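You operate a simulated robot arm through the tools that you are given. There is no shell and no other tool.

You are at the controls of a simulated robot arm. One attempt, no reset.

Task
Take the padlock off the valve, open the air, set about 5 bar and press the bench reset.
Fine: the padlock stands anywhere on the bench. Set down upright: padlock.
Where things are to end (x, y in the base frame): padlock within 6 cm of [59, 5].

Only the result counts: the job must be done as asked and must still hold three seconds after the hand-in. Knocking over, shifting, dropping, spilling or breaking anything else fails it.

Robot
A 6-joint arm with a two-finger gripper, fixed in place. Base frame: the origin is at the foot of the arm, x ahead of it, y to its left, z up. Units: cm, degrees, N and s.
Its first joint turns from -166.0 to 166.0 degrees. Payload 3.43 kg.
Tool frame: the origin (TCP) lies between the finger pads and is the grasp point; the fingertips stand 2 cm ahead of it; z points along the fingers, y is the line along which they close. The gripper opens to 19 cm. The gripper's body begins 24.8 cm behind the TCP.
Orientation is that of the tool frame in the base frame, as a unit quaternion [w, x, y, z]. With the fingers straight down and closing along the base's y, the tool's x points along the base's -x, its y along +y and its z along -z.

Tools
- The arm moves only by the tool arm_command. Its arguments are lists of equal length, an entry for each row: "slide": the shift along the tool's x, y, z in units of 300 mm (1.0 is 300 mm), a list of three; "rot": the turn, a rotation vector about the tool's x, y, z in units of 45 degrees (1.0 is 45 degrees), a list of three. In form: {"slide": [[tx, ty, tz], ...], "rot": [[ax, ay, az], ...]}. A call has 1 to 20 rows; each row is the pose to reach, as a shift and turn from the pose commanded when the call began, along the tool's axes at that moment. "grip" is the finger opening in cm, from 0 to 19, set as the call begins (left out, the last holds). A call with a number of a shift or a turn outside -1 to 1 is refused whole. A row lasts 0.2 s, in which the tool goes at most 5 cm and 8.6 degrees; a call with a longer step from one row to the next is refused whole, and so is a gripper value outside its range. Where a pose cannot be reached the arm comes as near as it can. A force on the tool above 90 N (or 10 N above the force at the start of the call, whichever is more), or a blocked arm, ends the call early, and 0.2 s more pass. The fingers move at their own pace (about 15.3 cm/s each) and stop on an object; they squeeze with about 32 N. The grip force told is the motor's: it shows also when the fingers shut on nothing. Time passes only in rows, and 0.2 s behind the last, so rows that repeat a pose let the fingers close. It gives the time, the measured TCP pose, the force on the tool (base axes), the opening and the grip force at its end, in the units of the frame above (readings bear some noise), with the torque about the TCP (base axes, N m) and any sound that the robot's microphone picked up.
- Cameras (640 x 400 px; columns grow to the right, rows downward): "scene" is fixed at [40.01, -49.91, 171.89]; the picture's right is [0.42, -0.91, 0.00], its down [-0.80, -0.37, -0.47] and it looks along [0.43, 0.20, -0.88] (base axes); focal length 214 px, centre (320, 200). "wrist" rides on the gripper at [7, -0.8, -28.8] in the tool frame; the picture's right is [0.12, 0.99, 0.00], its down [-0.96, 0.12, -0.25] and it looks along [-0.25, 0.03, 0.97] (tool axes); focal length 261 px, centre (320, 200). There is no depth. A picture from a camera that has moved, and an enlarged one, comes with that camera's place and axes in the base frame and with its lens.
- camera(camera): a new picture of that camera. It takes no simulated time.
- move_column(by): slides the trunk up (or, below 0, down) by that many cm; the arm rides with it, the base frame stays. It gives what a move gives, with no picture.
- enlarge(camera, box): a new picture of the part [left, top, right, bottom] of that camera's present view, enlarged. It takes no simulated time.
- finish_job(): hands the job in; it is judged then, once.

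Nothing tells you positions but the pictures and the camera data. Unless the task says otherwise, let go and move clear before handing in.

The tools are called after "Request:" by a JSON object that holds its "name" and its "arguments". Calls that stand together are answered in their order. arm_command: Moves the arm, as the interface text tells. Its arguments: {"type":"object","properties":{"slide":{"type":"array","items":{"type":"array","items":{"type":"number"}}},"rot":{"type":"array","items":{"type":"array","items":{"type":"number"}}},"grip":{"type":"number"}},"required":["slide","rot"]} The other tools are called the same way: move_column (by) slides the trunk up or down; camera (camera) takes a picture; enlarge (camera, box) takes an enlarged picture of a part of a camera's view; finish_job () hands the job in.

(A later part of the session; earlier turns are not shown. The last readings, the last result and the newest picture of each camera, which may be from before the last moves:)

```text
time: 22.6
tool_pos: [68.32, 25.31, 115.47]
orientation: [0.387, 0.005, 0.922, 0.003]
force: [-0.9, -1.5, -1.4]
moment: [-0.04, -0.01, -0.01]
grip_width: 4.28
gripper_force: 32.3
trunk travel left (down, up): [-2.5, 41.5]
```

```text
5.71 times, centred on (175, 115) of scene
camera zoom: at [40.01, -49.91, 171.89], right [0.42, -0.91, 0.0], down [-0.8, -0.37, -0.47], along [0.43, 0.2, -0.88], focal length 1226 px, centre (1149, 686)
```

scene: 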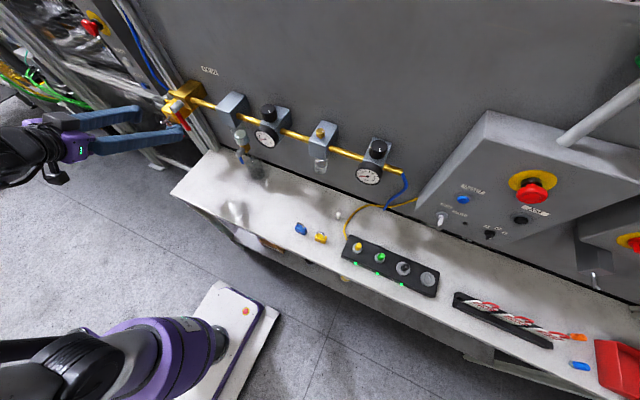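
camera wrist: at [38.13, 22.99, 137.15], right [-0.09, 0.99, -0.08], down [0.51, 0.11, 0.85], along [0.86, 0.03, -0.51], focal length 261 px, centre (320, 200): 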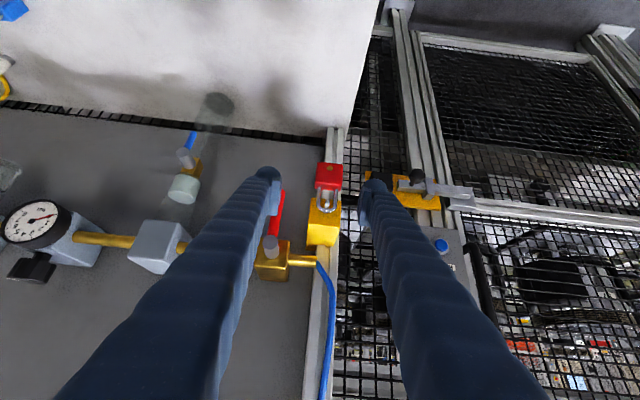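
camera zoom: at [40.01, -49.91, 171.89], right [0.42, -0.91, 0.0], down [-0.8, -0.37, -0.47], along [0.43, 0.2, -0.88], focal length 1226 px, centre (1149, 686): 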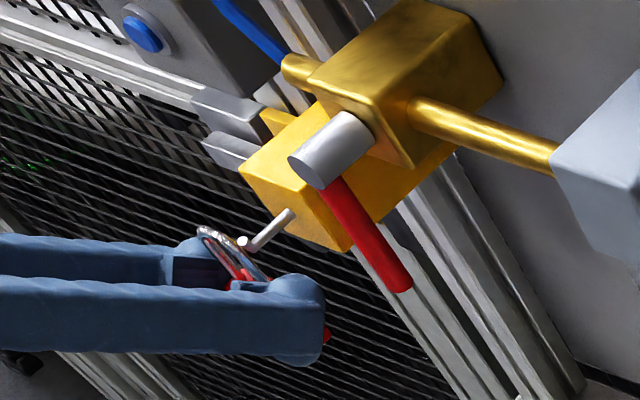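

Request:
{"name": "arm_command", "arguments": {"slide": [[0.02, 0, -0.02], [0.045, 0, -0.045], [0.07, 0, -0.07], [0.1, 0, -0.1]], "rot": [[0, 0, 0], [0, 0, 0], [0, 0, 0], [0, 0, 0]]}}

Request:
{"name": "enlarge", "arguments": {"camera": "scene", "box": [130, 80, 220, 150]}}

```text
time: 23.6
tool_pos: [63.93, 26.0, 115.4]
orientation: [0.384, 0.0, 0.923, 0.004]
force: [0.4, -0.2, -0.7]
moment: [0.01, -0.02, 0.01]
grip_width: 4.27
gripper_force: 31.7
trunk travel left (down, up): [-2.5, 41.5]
```

```text
5.71 times, centred on (175, 115) of scene
camera zoom: at [40.01, -49.91, 171.89], right [0.42, -0.91, 0.0], down [-0.8, -0.37, -0.47], along [0.43, 0.2, -0.88], focal length 1226 px, centre (1149, 686)
```

zoom: 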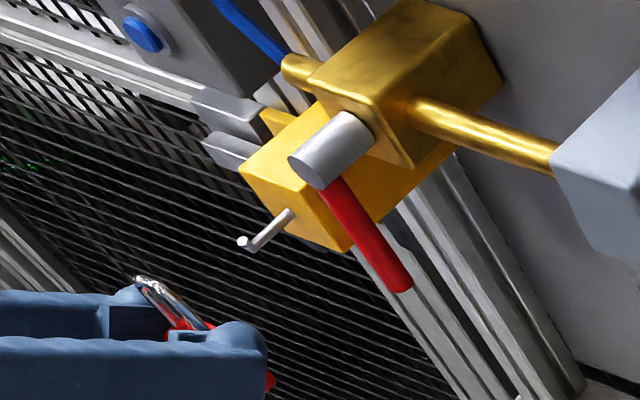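

The padlock is off the pin and held. I'll carry it over the bench, yawing the tool 45° to stay within reach while keeping the lock upright.

Request:
{"name": "arm_command", "arguments": {"slide": [[0.024, -0.067, -0.003], [0.047, -0.133, -0.007], [0.071, -0.2, -0.01], [0.094, -0.267, -0.014], [0.118, -0.334, -0.017], [0.141, -0.4, -0.021], [0.165, -0.467, -0.024]], "rot": [[0.101, 0, 0.101], [0.202, 0, 0.202], [0.303, 0, 0.303], [0.405, 0, 0.404], [0.506, 0, 0.504], [0.607, 0, 0.605], [0.708, 0, 0.706]]}}

Request:
{"name": "camera", "arguments": {"camera": "scene"}}

Request:
{"name": "camera", "arguments": {"camera": "wrist"}}

```text
time: 25.2
tool_pos: [58.55, 10.73, 120.15]
orientation: [0.385, 0.375, 0.84, -0.075]
force: [-2.0, -0.6, -1.0]
moment: [0.15, -0.09, 0.18]
grip_width: 4.3
gripper_force: 31.8
trunk travel left (down, up): [-2.5, 41.5]
stopped in row 7: the arm was blocked; the commanded pose is now the measured one
```

```text
taken
```

scene: 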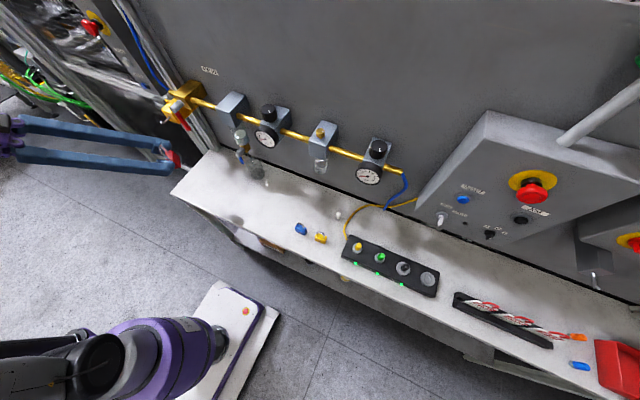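

```text
taken
camera wrist: at [38.07, 26.05, 135.03], right [0.63, 0.77, 0.08], down [0.34, -0.37, 0.87], along [0.7, -0.52, -0.49], focal length 261 px, centre (320, 200)
```

wrist: 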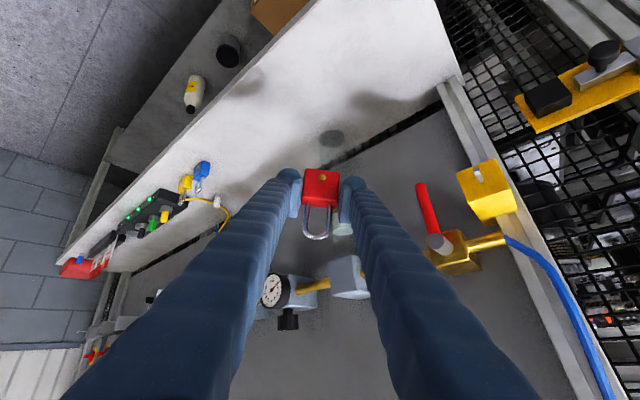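

Request:
{"name": "arm_command", "arguments": {"slide": [[0.002, -0.001, 0.028], [0.004, -0.003, 0.055], [0.006, -0.004, 0.083], [0.008, -0.005, 0.111], [0.01, -0.007, 0.139], [0.012, -0.008, 0.166], [0.014, -0.01, 0.194], [0.016, -0.011, 0.222]], "rot": [[-0.01, 0.004, -0.046], [-0.019, 0.009, -0.092], [-0.029, 0.013, -0.138], [-0.039, 0.018, -0.184], [-0.048, 0.022, -0.23], [-0.058, 0.027, -0.276], [-0.068, 0.031, -0.322], [-0.077, 0.035, -0.369]]}}

```text
time: 27.0
tool_pos: [62.38, 8.29, 114.45]
orientation: [0.366, 0.238, 0.894, -0.106]
force: [-0.1, -0.9, -0.6]
moment: [0.0, 0.02, -0.01]
grip_width: 4.28
gripper_force: 32.3
trunk travel left (down, up): [-2.5, 41.5]
```

Request:
{"name": "arm_command", "arguments": {"slide": [[0.051, -0.006, 0.054], [0.103, -0.012, 0.109], [0.154, -0.018, 0.163], [0.205, -0.025, 0.217], [0.257, -0.031, 0.272], [0.308, -0.037, 0.326]], "rot": [[0, 0, 0], [0, 0, 0], [0, 0, 0], [0, 0, 0], [0, 0, 0], [0, 0, 0]]}}

Request:
{"name": "camera", "arguments": {"camera": "wrist"}}

Request:
{"name": "enlarge", "arguments": {"camera": "scene", "box": [130, 140, 280, 240]}}

```text
time: 28.4
tool_pos: [62.03, 6.81, 100.81]
orientation: [0.364, 0.237, 0.894, -0.108]
force: [0.0, 0.0, -0.9]
moment: [-0.01, 0.06, -0.04]
grip_width: 4.31
gripper_force: 31.6
trunk travel left (down, up): [-2.5, 41.5]
```

```text
taken
camera wrist: at [40.02, 18.92, 116.37], right [0.43, 0.9, -0.1], down [0.51, -0.14, 0.85], along [0.75, -0.42, -0.52], focal length 261 px, centre (320, 200)
```

wrist: 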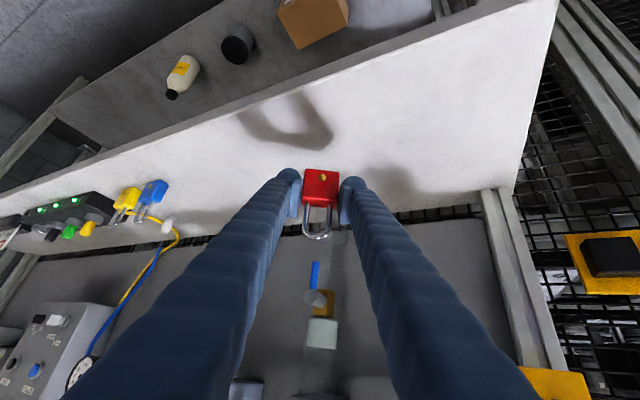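

```text
4.00 times, centred on (205, 190) of scene
camera zoom: at [40.01, -49.91, 171.89], right [0.42, -0.91, 0.0], down [-0.8, -0.37, -0.47], along [0.43, 0.2, -0.88], focal length 858 px, centre (780, 240)
```

zoom: 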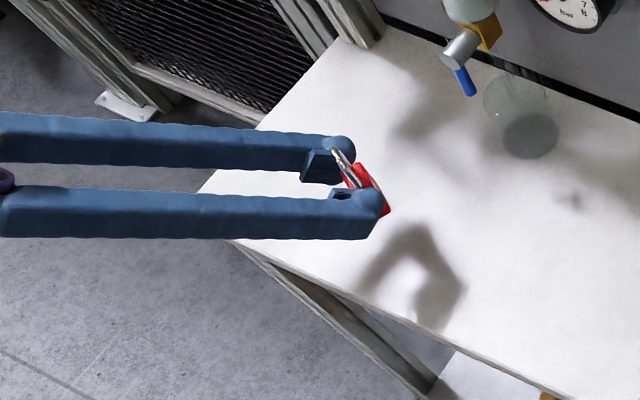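

Request:
{"name": "arm_command", "arguments": {"slide": [[0.022, -0.016, 0.014], [0.045, -0.032, 0.029], [0.067, -0.048, 0.043], [0.067, -0.048, 0.043]], "rot": [[0, 0, 0], [0, 0, 0], [0, 0, 0], [0, 0, 0]]}}

Request:
{"name": "enlarge", "arguments": {"camera": "wrist", "box": [240, 120, 400, 240]}}

Request:
{"name": "enlarge", "arguments": {"camera": "scene", "box": [170, 150, 260, 220]}}

```text
time: 29.4
tool_pos: [60.98, 5.98, 98.51]
orientation: [0.364, 0.237, 0.894, -0.106]
force: [0.4, -0.3, -2.1]
moment: [0.02, 0.02, -0.04]
grip_width: 4.28
gripper_force: 31.4
trunk travel left (down, up): [-2.5, 41.5]
```

```text
3.33 times, centred on (320, 180) of wrist
camera zoom: at [38.79, 18.02, 114.06], right [0.42, 0.9, -0.1], down [0.51, -0.14, 0.85], along [0.75, -0.41, -0.52], focal length 869 px, centre (320, 267)
```

zoom: 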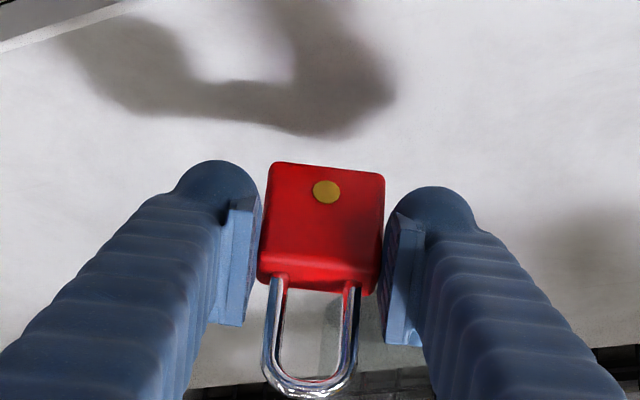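

```text
5.71 times, centred on (215, 185) of scene
camera zoom: at [40.01, -49.91, 171.89], right [0.42, -0.91, 0.0], down [-0.8, -0.37, -0.47], along [0.43, 0.2, -0.88], focal length 1226 px, centre (920, 286)
```

zoom: 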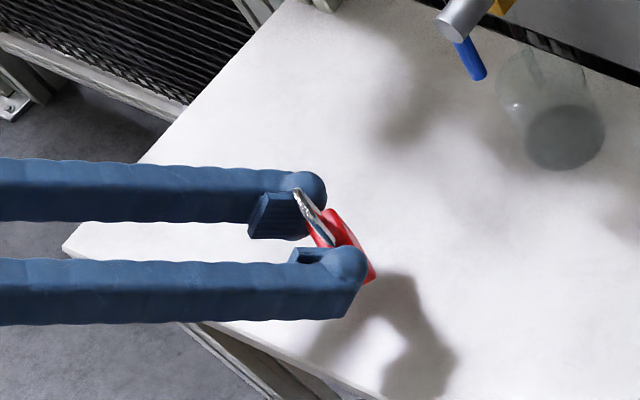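

Request:
{"name": "arm_command", "arguments": {"slide": [[0.012, 0, 0.012], [0.0235, 0, 0.0237], [0.0235, 0, 0.0237]], "rot": [[0, 0, 0], [0, 0, 0], [0, 0, 0]]}}

Request:
{"name": "enlarge", "arguments": {"camera": "scene", "box": [170, 150, 260, 220]}}

```text
time: 30.2
tool_pos: [60.93, 5.97, 97.54]
orientation: [0.366, 0.236, 0.894, -0.106]
force: [-0.4, -0.6, -0.3]
moment: [0.01, 0.05, -0.04]
grip_width: 4.3
gripper_force: 32.1
trunk travel left (down, up): [-2.5, 41.5]
```

```text
5.71 times, centred on (215, 185) of scene
camera zoom: at [40.01, -49.91, 171.89], right [0.42, -0.91, 0.0], down [-0.8, -0.37, -0.47], along [0.43, 0.2, -0.88], focal length 1226 px, centre (920, 286)
```

zoom: 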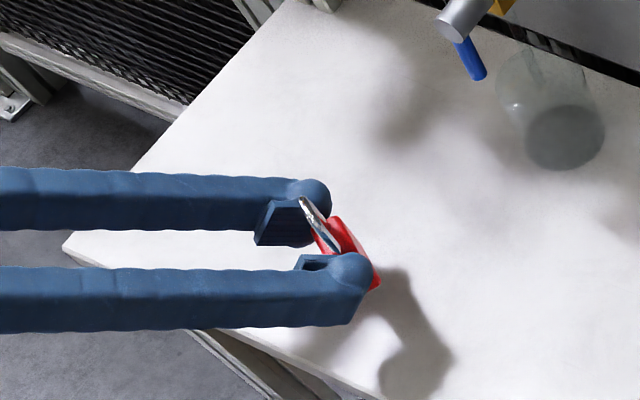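

Request:
{"name": "arm_command", "arguments": {"slide": [[0.01, 0, 0.01], [0.019, 0, 0.019], [0.019, 0, 0.019]], "rot": [[0, 0, 0], [0, 0, 0], [0, 0, 0]]}}

Request:
{"name": "arm_command", "arguments": {"slide": [[0.008, 0, 0.008], [0.014, 0, 0.014], [0.014, 0, 0.014]], "rot": [[0, 0, 0], [0, 0, 0], [0, 0, 0]]}}

Request:
{"name": "enlarge", "arguments": {"camera": "scene", "box": [170, 150, 260, 220]}}

```text
time: 31.0
tool_pos: [60.83, 5.86, 96.69]
orientation: [0.366, 0.236, 0.894, -0.106]
force: [-0.7, 0.6, -1.2]
moment: [-0.02, 0.04, 0.01]
grip_width: 4.27
gripper_force: 32.3
trunk travel left (down, up): [-2.5, 41.5]
```

```text
time: 31.8
tool_pos: [60.84, 5.81, 96.22]
orientation: [0.365, 0.237, 0.894, -0.107]
force: [0.1, 0.4, -0.5]
moment: [-0.03, 0.0, 0.03]
grip_width: 4.26
gripper_force: 32.1
trunk travel left (down, up): [-2.5, 41.5]
```

```text
5.71 times, centred on (215, 185) of scene
camera zoom: at [40.01, -49.91, 171.89], right [0.42, -0.91, 0.0], down [-0.8, -0.37, -0.47], along [0.43, 0.2, -0.88], focal length 1226 px, centre (920, 286)
```

zoom: 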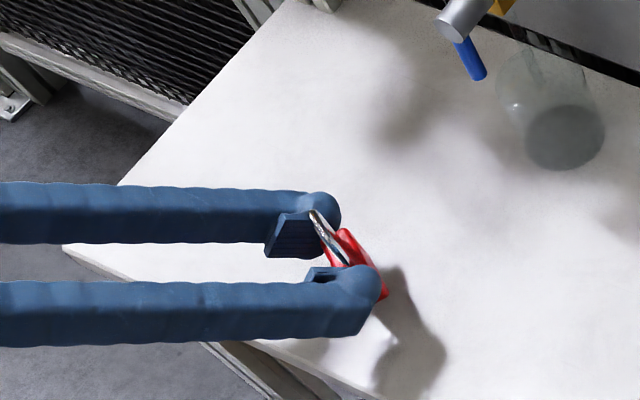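

Request:
{"name": "arm_command", "arguments": {"slide": [[0.006, 0, 0.006], [0.012, 0, 0.012], [0.012, 0, 0.012]], "rot": [[0, 0, 0], [0, 0, 0], [0, 0, 0]]}}

Request:
{"name": "enlarge", "arguments": {"camera": "scene", "box": [190, 165, 240, 205]}}

Request:
{"name": "camera", "arguments": {"camera": "wrist"}}

```text
time: 32.6
tool_pos: [60.81, 5.84, 95.75]
orientation: [0.365, 0.236, 0.894, -0.106]
force: [0.0, -0.7, -0.8]
moment: [-0.01, 0.0, -0.02]
grip_width: 4.27
gripper_force: 32.1
trunk travel left (down, up): [-2.5, 41.5]
```

```text
10.00 times, centred on (215, 185) of scene
camera zoom: at [40.01, -49.91, 171.89], right [0.42, -0.91, 0.0], down [-0.8, -0.37, -0.47], along [0.43, 0.2, -0.88], focal length 2145 px, centre (1370, 350)
```

zoom: 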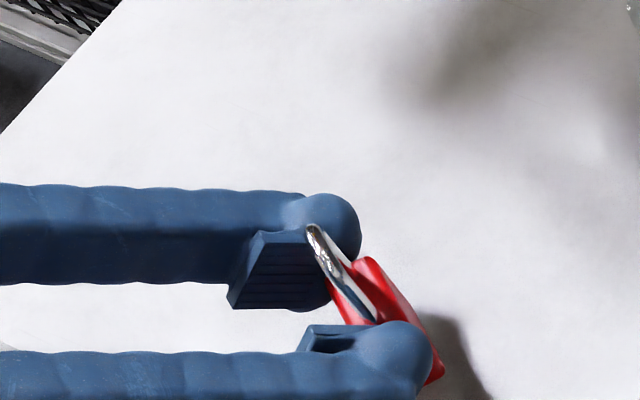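

```text
taken
camera wrist: at [38.58, 17.88, 111.16], right [0.42, 0.9, -0.1], down [0.51, -0.14, 0.85], along [0.75, -0.41, -0.52], focal length 261 px, centre (320, 200)
```

wrist: 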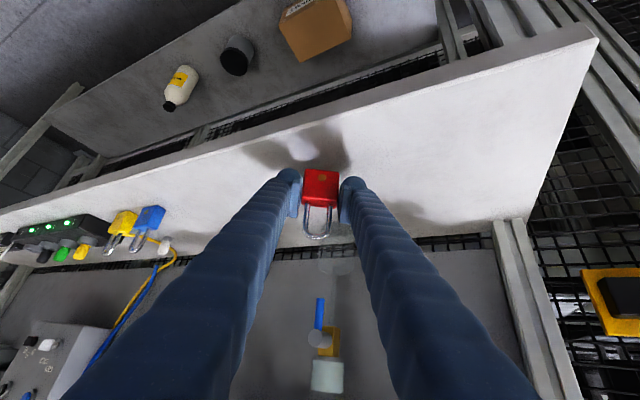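

Request:
{"name": "arm_command", "arguments": {"slide": [[0.015, 0, 0.015], [0.03, 0, 0.03], [0.03, 0, 0.03]], "rot": [[0, 0, 0], [0, 0, 0], [0, 0, 0]]}}

Request:
{"name": "arm_command", "arguments": {"slide": [[0.006, 0, 0.006], [0.012, 0, 0.012], [0.012, 0, 0.012]], "rot": [[0, 0, 0], [0, 0, 0], [0, 0, 0]]}}

Request:
{"name": "enlarge", "arguments": {"camera": "scene", "box": [190, 165, 240, 205]}}

Request:
{"name": "enlarge", "arguments": {"camera": "wrist", "box": [240, 120, 400, 240]}}

```text
time: 33.4
tool_pos: [60.84, 5.77, 94.51]
orientation: [0.366, 0.236, 0.894, -0.106]
force: [-0.2, -1.3, 8.8]
moment: [0.05, -0.3, -0.03]
grip_width: 4.3
gripper_force: 32.5
trunk travel left (down, up): [-2.5, 41.5]
```

```text
time: 34.2
tool_pos: [60.88, 5.82, 93.92]
orientation: [0.366, 0.236, 0.894, -0.105]
force: [-3.2, -4.4, 21.9]
moment: [-0.02, -0.3, -0.1]
grip_width: 4.31
gripper_force: 31.9
trunk travel left (down, up): [-2.5, 41.5]
```

```text
10.00 times, centred on (215, 185) of scene
camera zoom: at [40.01, -49.91, 171.89], right [0.42, -0.91, 0.0], down [-0.8, -0.37, -0.47], along [0.43, 0.2, -0.88], focal length 2145 px, centre (1370, 350)
```

zoom: 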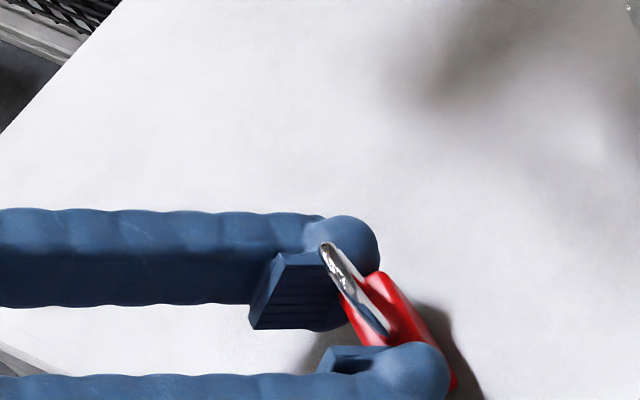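

```text
3.33 times, centred on (320, 180) of wrist
camera zoom: at [38.59, 17.88, 109.36], right [0.42, 0.9, -0.1], down [0.51, -0.14, 0.85], along [0.75, -0.41, -0.52], focal length 869 px, centre (320, 267)
```

zoom: 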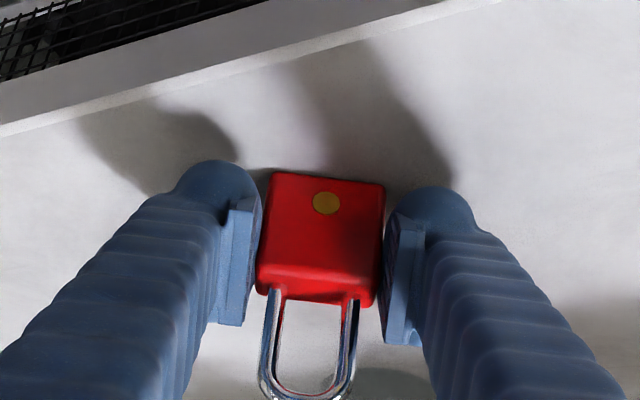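

Contact is made at TCP z≈94.2 and the padlock is standing on the bench. I'll relieve the pressure a little, then open.

Request:
{"name": "arm_command", "arguments": {"slide": [[-0.005, 0, -0.005], [-0.009, 0, -0.009], [-0.009, 0, -0.009]], "rot": [[0, 0, 0], [0, 0, 0], [0, 0, 0]]}}

Request:
{"name": "arm_command", "arguments": {"slide": [[0, 0, 0], [0, 0, 0], [0, 0, 0]], "rot": [[0, 0, 0], [0, 0, 0], [0, 0, 0]], "grip": 8}}

Request:
{"name": "enlarge", "arguments": {"camera": "wrist", "box": [240, 120, 400, 240]}}

Request:
{"name": "enlarge", "arguments": {"camera": "scene", "box": [190, 165, 240, 205]}}

```text
time: 35.0
tool_pos: [60.87, 5.74, 94.02]
orientation: [0.364, 0.238, 0.894, -0.108]
force: [0.4, 0.3, -0.4]
moment: [0.01, 0.02, 0.01]
grip_width: 4.27
gripper_force: 31.7
trunk travel left (down, up): [-2.5, 41.5]
```

```text
time: 35.8
tool_pos: [60.85, 5.74, 94.27]
orientation: [0.364, 0.238, 0.894, -0.107]
force: [-0.2, 0.1, 0.3]
moment: [0.01, -0.03, 0.02]
grip_width: 8.02
gripper_force: 0.1
trunk travel left (down, up): [-2.5, 41.5]
```

```text
3.33 times, centred on (320, 180) of wrist
camera zoom: at [38.72, 17.87, 109.68], right [0.43, 0.9, -0.1], down [0.51, -0.14, 0.85], along [0.75, -0.41, -0.52], focal length 869 px, centre (320, 267)
```

zoom: 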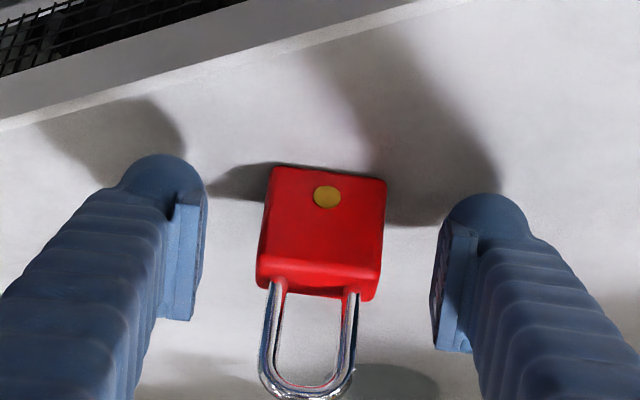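

```text
10.00 times, centred on (215, 185) of scene
camera zoom: at [40.01, -49.91, 171.89], right [0.42, -0.91, 0.0], down [-0.8, -0.37, -0.47], along [0.43, 0.2, -0.88], focal length 2145 px, centre (1370, 350)
```

zoom: 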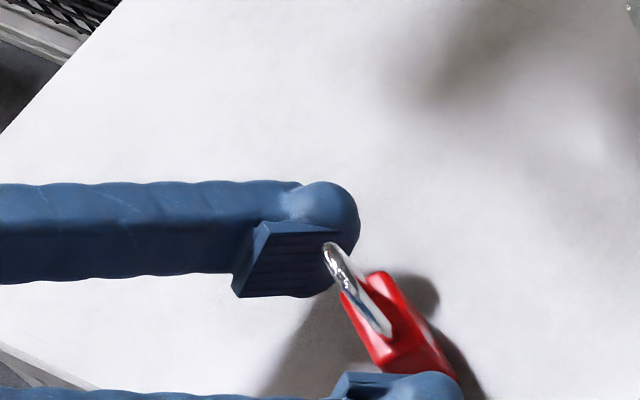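

The padlock stands upright near (62, 5.5). I'll retreat straight up and check the valve lever next.

Request:
{"name": "arm_command", "arguments": {"slide": [[-0.05, 0, -0.05], [-0.1, 0, -0.1], [-0.16, 0, -0.16], [-0.22, 0, -0.22], [-0.28, 0, -0.28], [-0.352, 0, -0.356]], "rot": [[0, 0, 0], [0, 0, 0], [0, 0, 0], [0, 0, 0], [0, 0, 0], [0, 0, 0]]}}

Request:
{"name": "camera", "arguments": {"camera": "scene"}}

Request:
{"name": "camera", "arguments": {"camera": "wrist"}}

```text
time: 37.4
tool_pos: [60.08, 5.56, 112.8]
orientation: [0.386, 0.245, 0.886, -0.084]
force: [-0.6, -1.0, 1.0]
moment: [0.09, -0.11, 0.21]
grip_width: 8.02
gripper_force: 0.1
trunk travel left (down, up): [-2.5, 41.5]
stopped in row 6: the arm was blocked; the commanded pose is now the measured one
```

```text
taken
```

scene: 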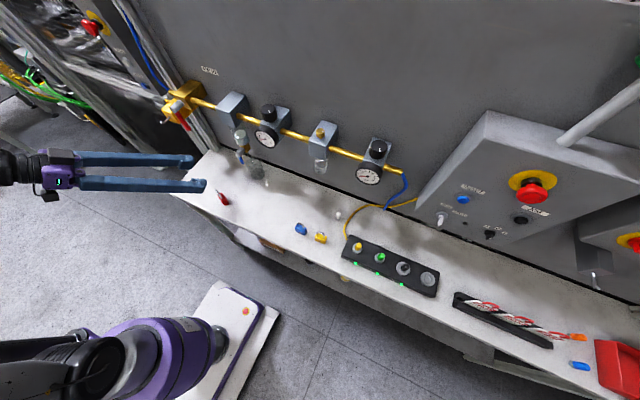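

```text
taken
camera wrist: at [36.97, 17.03, 127.48], right [0.42, 0.9, -0.05], down [0.46, -0.17, 0.87], along [0.78, -0.39, -0.49], focal length 261 px, centre (320, 200)
```

wrist: 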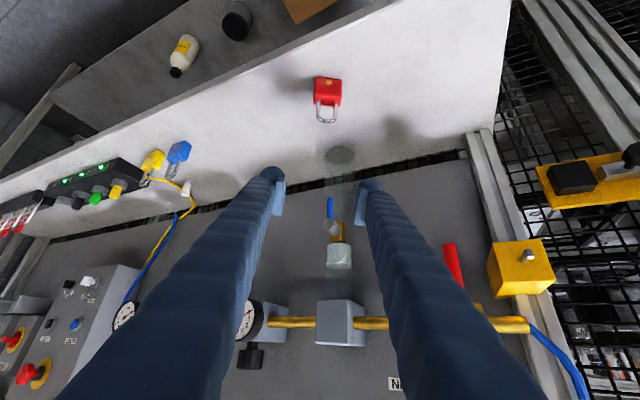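

Request:
{"name": "enlarge", "arguments": {"camera": "scene", "box": [155, 70, 215, 140]}}

Request:
{"name": "enlarge", "arguments": {"camera": "wrist", "box": [400, 210, 600, 360]}}

Request:
{"name": "enlarge", "arguments": {"camera": "wrist", "box": [0, 250, 160, 400]}}

```text
5.71 times, centred on (185, 105) of scene
camera zoom: at [40.01, -49.91, 171.89], right [0.42, -0.91, 0.0], down [-0.8, -0.37, -0.47], along [0.43, 0.2, -0.88], focal length 1226 px, centre (1091, 743)
```

zoom: 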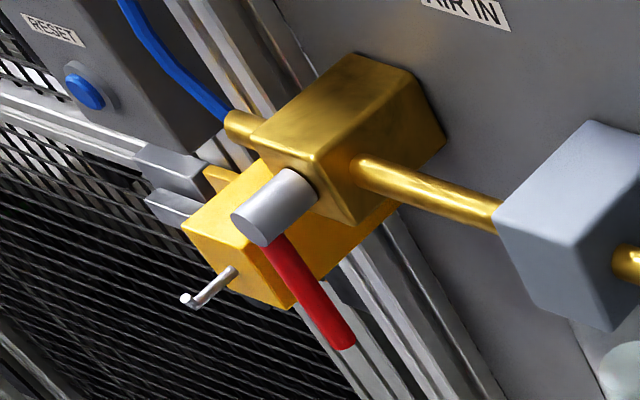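

```text
2.67 times, centred on (500, 285) of wrist
camera zoom: at [36.97, 17.03, 127.48], right [0.42, 0.9, -0.05], down [0.46, -0.17, 0.87], along [0.78, -0.39, -0.49], focal length 695 px, centre (-160, -27)
```

zoom: 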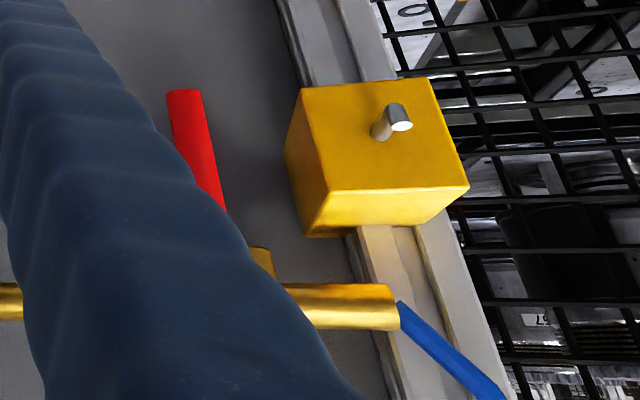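

```text
2.67 times, centred on (80, 325) of wrist
camera zoom: at [36.97, 17.03, 127.48], right [0.42, 0.9, -0.05], down [0.46, -0.17, 0.87], along [0.78, -0.39, -0.49], focal length 695 px, centre (960, -133)
```

zoom: 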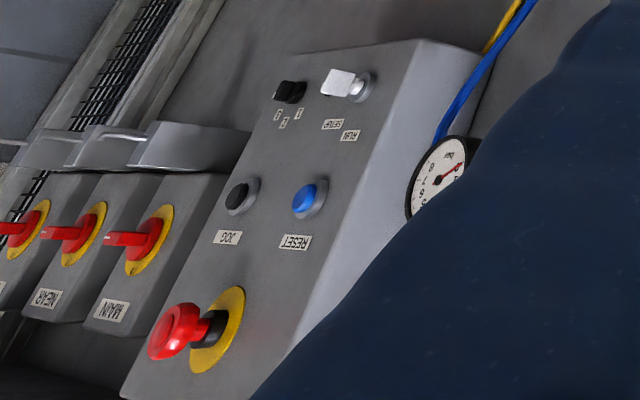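

The lever hangs down (closed) with its hub near (73.7, 18, 124) and tip near (73.9, 18, 114.8). I'll close the fingers into a poker and bring it in front of the valve, facing the wall.

Request:
{"name": "arm_command", "arguments": {"slide": [[-0.002, 0.049, -0.025], [-0.004, 0.098, -0.05], [-0.007, 0.147, -0.075], [-0.009, 0.196, -0.1], [-0.011, 0.245, -0.125], [-0.013, 0.293, -0.149], [-0.015, 0.342, -0.174], [-0.018, 0.391, -0.199], [-0.02, 0.44, -0.224], [-0.022, 0.489, -0.249]], "rot": [[-0.044, 0.004, -0.05], [-0.089, 0.009, -0.1], [-0.133, 0.013, -0.15], [-0.177, 0.018, -0.201], [-0.221, 0.022, -0.251], [-0.266, 0.027, -0.301], [-0.31, 0.031, -0.351], [-0.354, 0.035, -0.401], [-0.398, 0.04, -0.451], [-0.443, 0.044, -0.502]], "grip": 0}}

Request:
{"name": "camera", "arguments": {"camera": "wrist"}}

Request:
{"name": "enlarge", "arguments": {"camera": "scene", "box": [110, 70, 240, 170]}}

```text
time: 39.6
tool_pos: [63.26, 20.72, 117.77]
orientation: [0.375, -0.004, 0.927, -0.005]
force: [-0.2, -0.7, 0.3]
moment: [0.02, -0.01, 0.0]
grip_width: 0.0
gripper_force: 32.3
trunk travel left (down, up): [-2.5, 41.5]
```

```text
taken
camera wrist: at [38.17, 19.88, 133.65], right [-0.09, 0.99, -0.09], down [0.52, 0.13, 0.85], along [0.85, 0.03, -0.53], focal length 261 px, centre (320, 200)
```

wrist: 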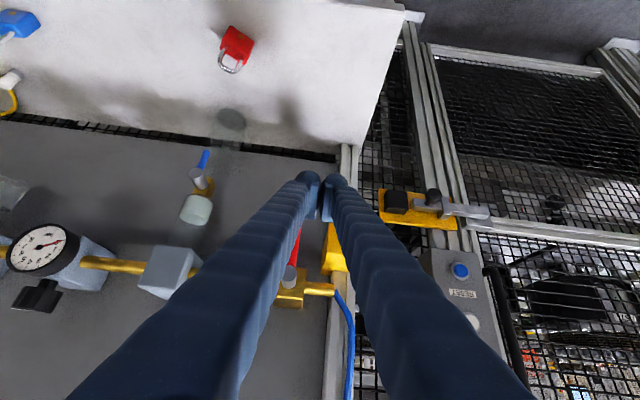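

```text
4.00 times, centred on (175, 120) of scene
camera zoom: at [40.01, -49.91, 171.89], right [0.42, -0.91, 0.0], down [-0.8, -0.37, -0.47], along [0.43, 0.2, -0.88], focal length 858 px, centre (900, 520)
```

zoom: 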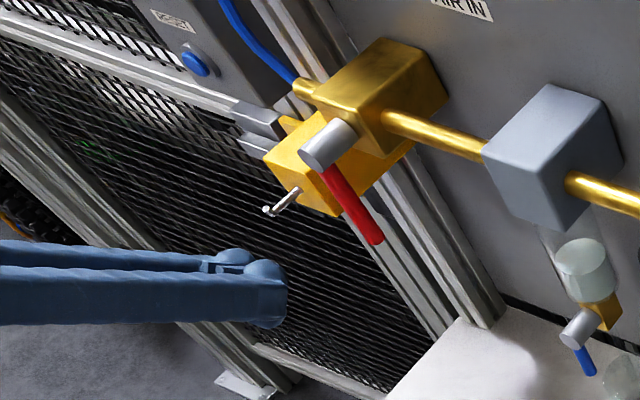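

Request:
{"name": "arm_command", "arguments": {"slide": [[-0.02, 0, 0.03], [-0.05, 0.001, 0.075], [-0.08, 0.002, 0.12], [-0.107, 0.002, 0.162], [-0.107, 0.002, 0.162]], "rot": [[0, 0, 0], [0, 0, 0], [0, 0, 0], [0, 0, 0], [0, 0, 0]]}}

Request:
{"name": "enlarge", "arguments": {"camera": "wrist", "box": [240, 130, 400, 250]}}

Request:
{"name": "enlarge", "arguments": {"camera": "scene", "box": [130, 80, 220, 150]}}

```text
time: 40.8
tool_pos: [69.01, 20.78, 117.11]
orientation: [0.379, -0.003, 0.926, -0.002]
force: [0.3, 0.3, 0.8]
moment: [0.0, -0.02, 0.01]
grip_width: 0.0
gripper_force: 31.6
trunk travel left (down, up): [-2.5, 41.5]
```

```text
3.33 times, centred on (320, 190) of wrist
camera zoom: at [43.82, 19.97, 132.75], right [-0.09, 0.99, -0.09], down [0.51, 0.12, 0.85], along [0.85, 0.03, -0.52], focal length 869 px, centre (320, 233)
```

zoom: 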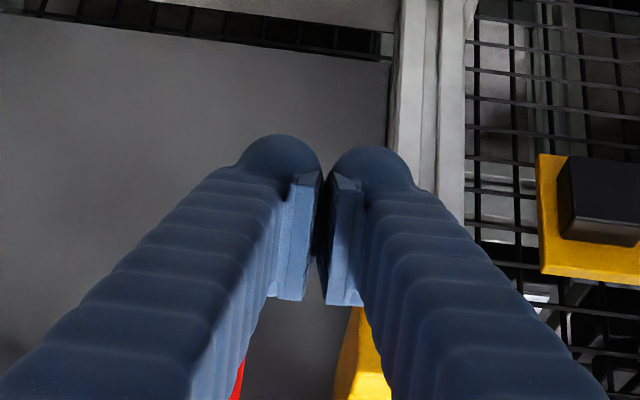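

```text
5.71 times, centred on (175, 115) of scene
camera zoom: at [40.01, -49.91, 171.89], right [0.42, -0.91, 0.0], down [-0.8, -0.37, -0.47], along [0.43, 0.2, -0.88], focal length 1226 px, centre (1149, 686)
```

zoom: 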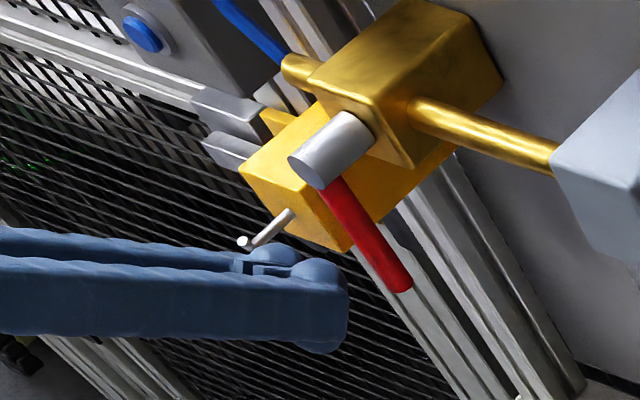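

The closed tips are about 6 cm wide, too wide for the gap between lever and yellow block. I'll straddle the lever with fingers about 4.5 cm apart and push it with the left finger's inner side instead. First I'll back off, centre and open.

Request:
{"name": "arm_command", "arguments": {"slide": [[0, 0, -0.05], [0, -0.03, -0.08], [0, -0.08, -0.1], [0, -0.127, -0.12], [0, -0.127, -0.12]], "rot": [[0, 0, 0], [0, 0, 0], [0, 0, 0], [0, 0, 0], [0, 0, 0]], "grip": 5}}

Request:
{"name": "enlarge", "arguments": {"camera": "wrist", "box": [240, 130, 400, 250]}}

Request:
{"name": "enlarge", "arguments": {"camera": "scene", "box": [130, 80, 220, 150]}}

```text
time: 42.0
tool_pos: [66.47, 16.83, 119.1]
orientation: [0.374, -0.004, 0.927, -0.003]
force: [-0.3, 0.2, 0.6]
moment: [0.02, 0.01, 0.01]
grip_width: 5.02
gripper_force: 0.1
trunk travel left (down, up): [-2.5, 41.5]
```

```text
3.33 times, centred on (320, 190) of wrist
camera zoom: at [41.44, 16.11, 134.98], right [-0.09, 0.99, -0.09], down [0.52, 0.13, 0.85], along [0.85, 0.03, -0.53], focal length 869 px, centre (320, 233)
```

zoom: 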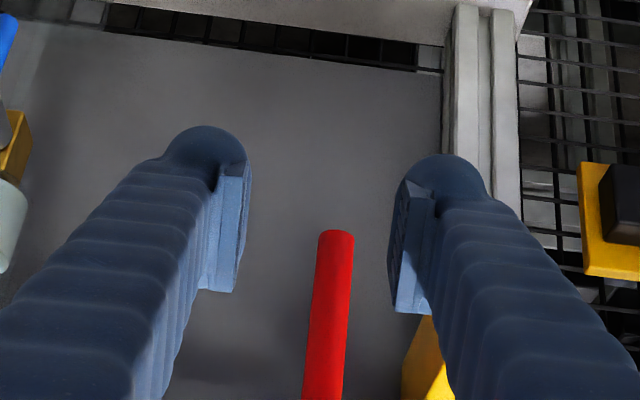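

```text
5.71 times, centred on (175, 115) of scene
camera zoom: at [40.01, -49.91, 171.89], right [0.42, -0.91, 0.0], down [-0.8, -0.37, -0.47], along [0.43, 0.2, -0.88], focal length 1226 px, centre (1149, 686)
```

zoom: 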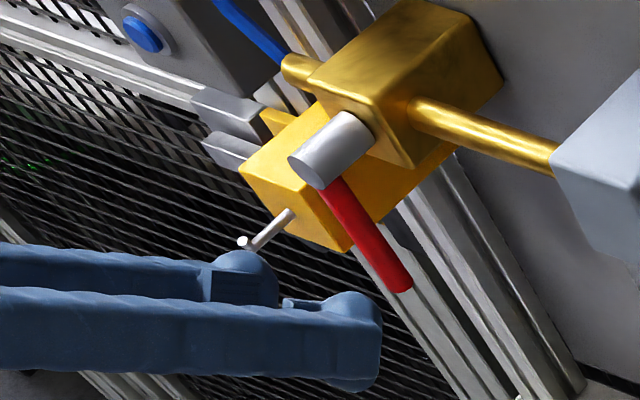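

Request:
{"name": "arm_command", "arguments": {"slide": [[-0.015, 0.003, 0.045], [-0.03, 0.007, 0.09], [-0.045, 0.007, 0.135], [-0.06, 0.007, 0.178], [-0.06, 0.007, 0.178]], "rot": [[0, 0, 0], [0, 0, 0], [0, 0, 0], [0, 0, 0], [0, 0, 0]], "grip": 4.2}}

Request:
{"name": "enlarge", "arguments": {"camera": "wrist", "box": [240, 130, 400, 250]}}

Request:
{"name": "enlarge", "arguments": {"camera": "scene", "box": [130, 80, 220, 150]}}

```text
time: 43.2
tool_pos: [71.24, 17.2, 116.55]
orientation: [0.375, -0.003, 0.927, -0.004]
force: [0.3, -0.1, 0.9]
moment: [-0.02, 0.0, 0.01]
grip_width: 4.2
gripper_force: 0.1
trunk travel left (down, up): [-2.5, 41.5]
```

```text
3.33 times, centred on (320, 190) of wrist
camera zoom: at [46.22, 16.41, 132.42], right [-0.09, 0.99, -0.09], down [0.52, 0.13, 0.85], along [0.85, 0.03, -0.53], focal length 869 px, centre (320, 233)
```

zoom: 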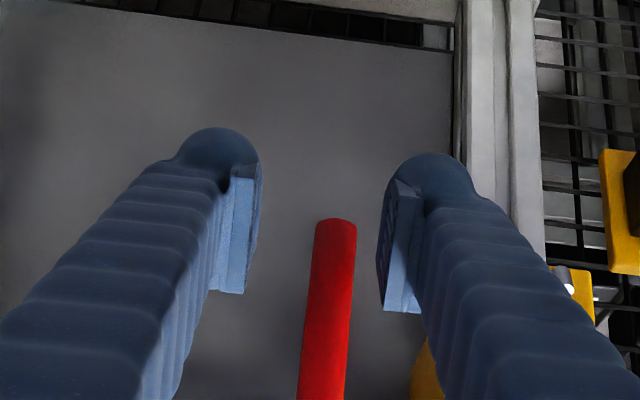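

```text
5.71 times, centred on (175, 115) of scene
camera zoom: at [40.01, -49.91, 171.89], right [0.42, -0.91, 0.0], down [-0.8, -0.37, -0.47], along [0.43, 0.2, -0.88], focal length 1226 px, centre (1149, 686)
```

zoom: 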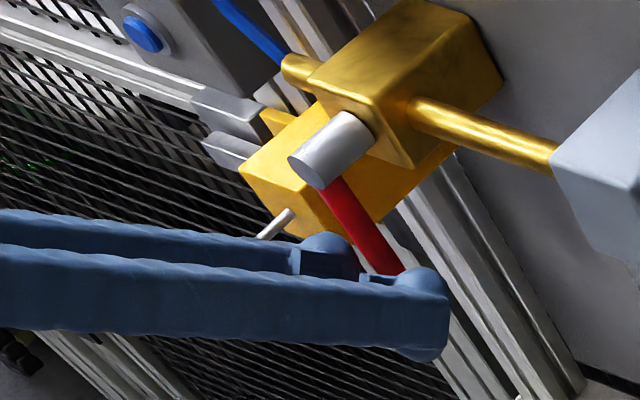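

Request:
{"name": "arm_command", "arguments": {"slide": [[0, -0.01, 0], [0, -0.015, 0], [-0.01, -0.015, 0.01], [-0.02, -0.015, 0.02], [-0.02, -0.015, 0.02]], "rot": [[0, 0, 0], [0, 0, 0], [0, 0, 0], [0, 0, 0], [0, 0, 0]]}}

Request:
{"name": "enlarge", "arguments": {"camera": "wrist", "box": [240, 130, 400, 250]}}

Request:
{"name": "enlarge", "arguments": {"camera": "scene", "box": [130, 80, 220, 150]}}

```text
time: 44.4
tool_pos: [72.44, 16.71, 116.71]
orientation: [0.375, -0.004, 0.927, -0.004]
force: [-0.2, -0.9, -0.1]
moment: [0.01, -0.01, 0.0]
grip_width: 4.23
gripper_force: 0.1
trunk travel left (down, up): [-2.5, 41.5]
```

```text
3.33 times, centred on (320, 190) of wrist
camera zoom: at [47.29, 15.91, 132.48], right [-0.09, 0.99, -0.09], down [0.52, 0.13, 0.85], along [0.85, 0.03, -0.53], focal length 869 px, centre (320, 233)
```

zoom: 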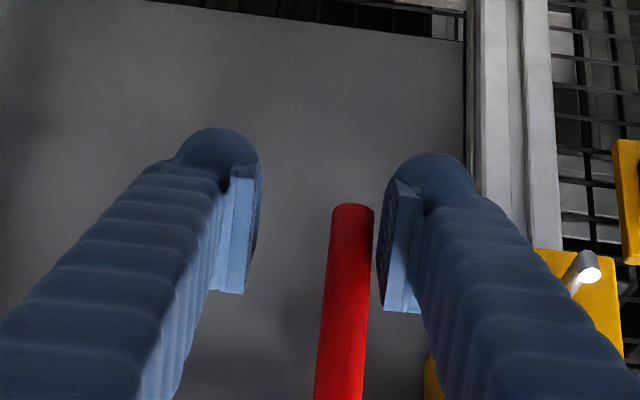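

```text
5.71 times, centred on (175, 115) of scene
camera zoom: at [40.01, -49.91, 171.89], right [0.42, -0.91, 0.0], down [-0.8, -0.37, -0.47], along [0.43, 0.2, -0.88], focal length 1226 px, centre (1149, 686)
```

zoom: 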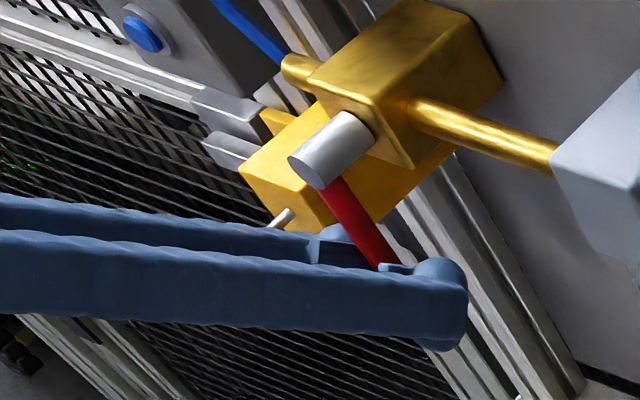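

Request:
{"name": "arm_command", "arguments": {"slide": [[0, -0.013, 0], [0, -0.027, 0], [0, -0.04, 0]], "rot": [[0, 0, 0], [0, 0, 0], [0, 0, 0]]}}

Request:
{"name": "enlarge", "arguments": {"camera": "wrist", "box": [240, 130, 400, 250]}}

```text
time: 45.2
tool_pos: [72.36, 15.57, 116.55]
orientation: [0.375, -0.003, 0.927, -0.004]
force: [0.0, 3.3, 0.2]
moment: [-0.03, 0.02, 0.04]
grip_width: 4.35
gripper_force: 1.1
trunk travel left (down, up): [-2.5, 41.5]
```

```text
3.33 times, centred on (320, 190) of wrist
camera zoom: at [47.2, 14.67, 132.3], right [-0.09, 0.99, -0.09], down [0.52, 0.13, 0.85], along [0.85, 0.03, -0.53], focal length 869 px, centre (320, 233)
```

zoom: 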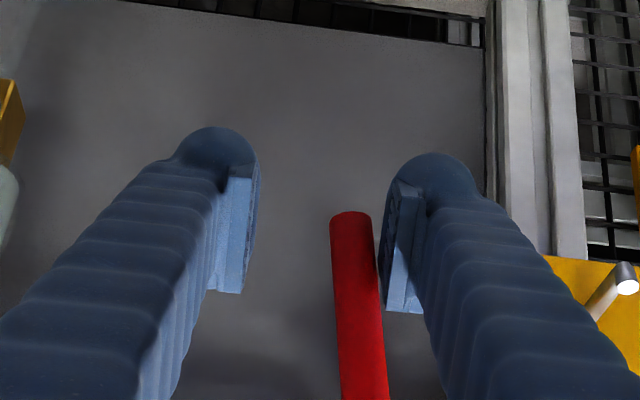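

The lever swings freely towards -y with only about 3 N. I'll follow its arc up towards horizontal, along the pipe, in stages.

Request:
{"name": "arm_command", "arguments": {"slide": [[0.005, -0.035, 0.005], [0.0127, -0.075, 0.0132], [0.002, -0.105, 0.002], [-0.0104, -0.1367, -0.0108], [-0.0104, -0.1367, -0.0108]], "rot": [[0, 0, 0], [0, 0, 0], [0, 0, 0], [0, 0, 0], [0, 0, 0]]}}

Request:
{"name": "enlarge", "arguments": {"camera": "wrist", "box": [220, 130, 420, 280]}}

Request:
{"name": "enlarge", "arguments": {"camera": "scene", "box": [130, 80, 220, 150]}}

```text
time: 46.4
tool_pos: [72.32, 11.39, 117.31]
orientation: [0.376, -0.003, 0.927, -0.004]
force: [-1.7, 1.2, -1.0]
moment: [-0.03, -0.01, 0.06]
grip_width: 4.27
gripper_force: 0.3
trunk travel left (down, up): [-2.5, 41.5]
```

```text
2.67 times, centred on (320, 205) of wrist
camera zoom: at [47.23, 10.56, 133.09], right [-0.09, 0.99, -0.09], down [0.52, 0.13, 0.85], along [0.85, 0.03, -0.53], focal length 695 px, centre (320, 187)
```

zoom: 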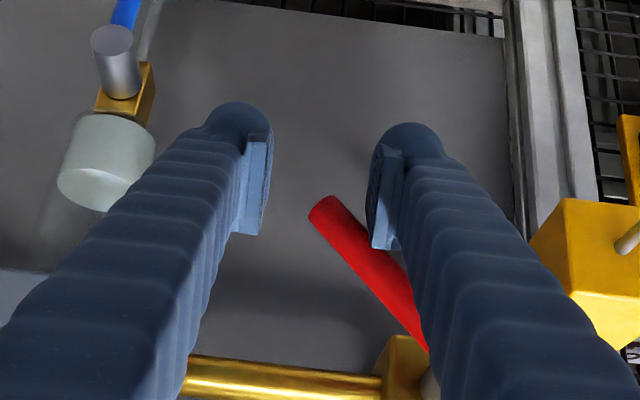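

```text
5.71 times, centred on (175, 115) of scene
camera zoom: at [40.01, -49.91, 171.89], right [0.42, -0.91, 0.0], down [-0.8, -0.37, -0.47], along [0.43, 0.2, -0.88], focal length 1226 px, centre (1149, 686)
```

zoom: 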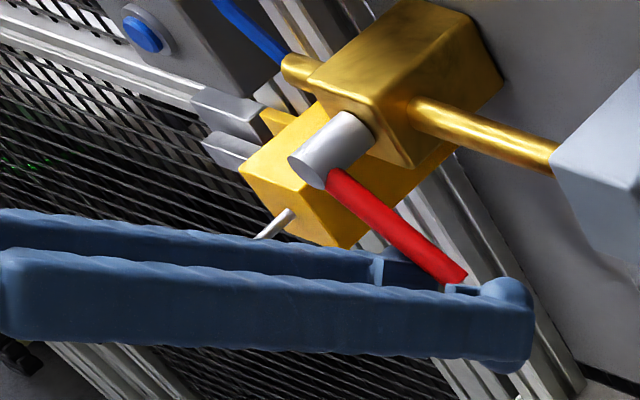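

Request:
{"name": "arm_command", "arguments": {"slide": [[-0.012, -0.02, -0.012], [-0.0232, -0.04, -0.024], [-0.042, -0.055, -0.043], [-0.0602, -0.0697, -0.0623], [-0.0602, -0.0697, -0.0623]], "rot": [[0, 0, 0], [0, 0, 0], [0, 0, 0], [0, 0, 0], [0, 0, 0]]}}

Request:
{"name": "enlarge", "arguments": {"camera": "wrist", "box": [220, 130, 420, 280]}}

Request:
{"name": "enlarge", "arguments": {"camera": "scene", "box": [130, 80, 220, 150]}}

```text
time: 47.6
tool_pos: [72.34, 9.34, 119.7]
orientation: [0.376, -0.003, 0.927, -0.004]
force: [-3.8, -0.3, -1.4]
moment: [-0.05, -0.01, 0.06]
grip_width: 4.21
gripper_force: 0.5
trunk travel left (down, up): [-2.5, 41.5]
```

```text
2.67 times, centred on (320, 205) of wrist
camera zoom: at [47.25, 8.46, 135.54], right [-0.09, 0.99, -0.09], down [0.52, 0.13, 0.85], along [0.85, 0.03, -0.53], focal length 695 px, centre (320, 187)
```

zoom: 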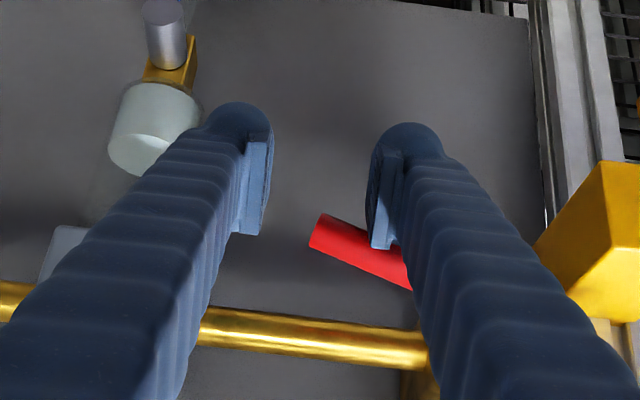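

```text
5.71 times, centred on (175, 115) of scene
camera zoom: at [40.01, -49.91, 171.89], right [0.42, -0.91, 0.0], down [-0.8, -0.37, -0.47], along [0.43, 0.2, -0.88], focal length 1226 px, centre (1149, 686)
```

zoom: 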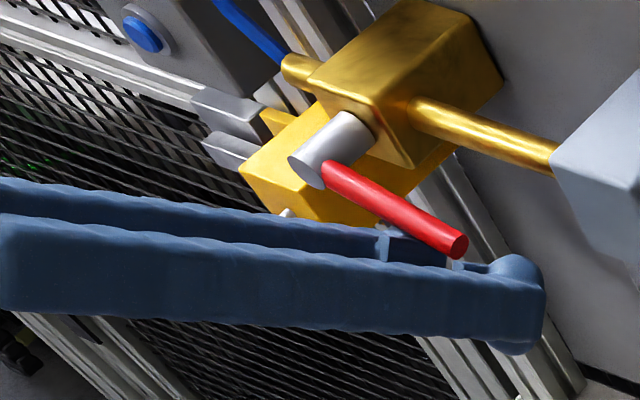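

Request:
{"name": "arm_command", "arguments": {"slide": [[-0.015, -0.006, -0.016], [-0.031, -0.012, -0.032], [-0.0463, -0.0167, -0.0479], [-0.0602, -0.0183, -0.0623], [-0.0602, -0.0183, -0.0623]], "rot": [[0, 0, 0], [0, 0, 0], [0, 0, 0], [0, 0, 0], [0, 0, 0]]}}

Request:
{"name": "enlarge", "arguments": {"camera": "wrist", "box": [220, 130, 420, 280]}}

Request:
{"name": "enlarge", "arguments": {"camera": "scene", "box": [130, 80, 220, 150]}}

Request:
{"name": "enlarge", "arguments": {"camera": "scene", "box": [245, 95, 305, 155]}}

Request:
{"name": "enlarge", "arguments": {"camera": "scene", "box": [340, 130, 410, 195]}}

```text
time: 48.8
tool_pos: [72.43, 8.64, 121.82]
orientation: [0.371, -0.004, 0.928, -0.005]
force: [-4.3, 1.0, -27.2]
moment: [-0.92, 0.33, 0.02]
grip_width: 4.23
gripper_force: 1.0
trunk travel left (down, up): [-2.5, 41.5]
```

```text
2.67 times, centred on (320, 205) of wrist
camera zoom: at [47.4, 7.98, 137.87], right [-0.09, 0.99, -0.09], down [0.52, 0.13, 0.84], along [0.85, 0.03, -0.53], focal length 695 px, centre (320, 187)
```

zoom: 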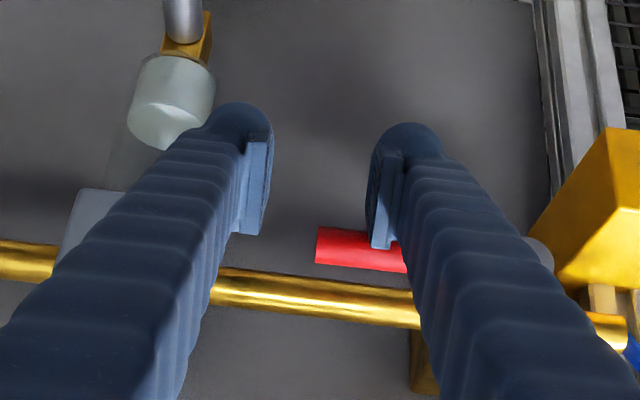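

```text
5.71 times, centred on (175, 115) of scene
camera zoom: at [40.01, -49.91, 171.89], right [0.42, -0.91, 0.0], down [-0.8, -0.37, -0.47], along [0.43, 0.2, -0.88], focal length 1226 px, centre (1149, 686)
```

zoom: 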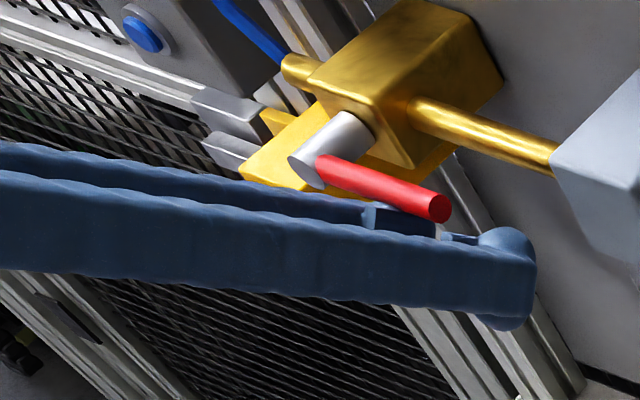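

```text
6.67 times, centred on (275, 125) of scene
camera zoom: at [40.01, -49.91, 171.89], right [0.42, -0.91, 0.0], down [-0.8, -0.37, -0.47], along [0.43, 0.2, -0.88], focal length 1430 px, centre (620, 700)
```

zoom: 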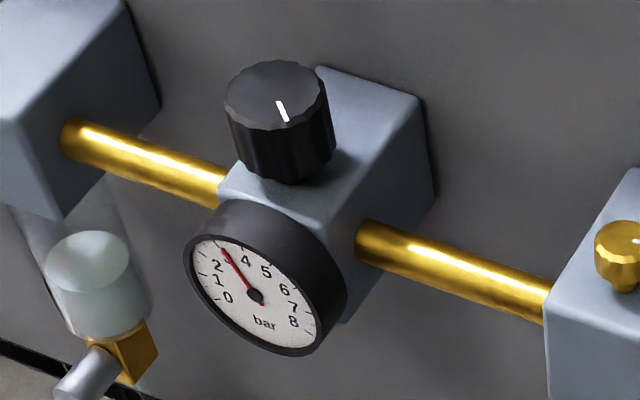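

```text
6.15 times, centred on (375, 162) of scene
camera zoom: at [40.01, -49.91, 171.89], right [0.42, -0.91, 0.0], down [-0.8, -0.37, -0.47], along [0.43, 0.2, -0.88], focal length 1320 px, centre (-18, 431)
```

zoom: 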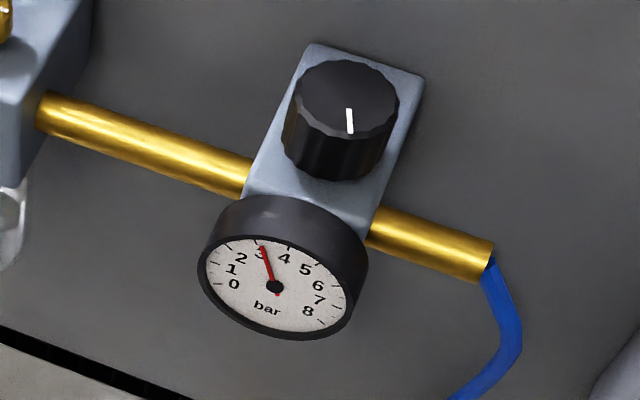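

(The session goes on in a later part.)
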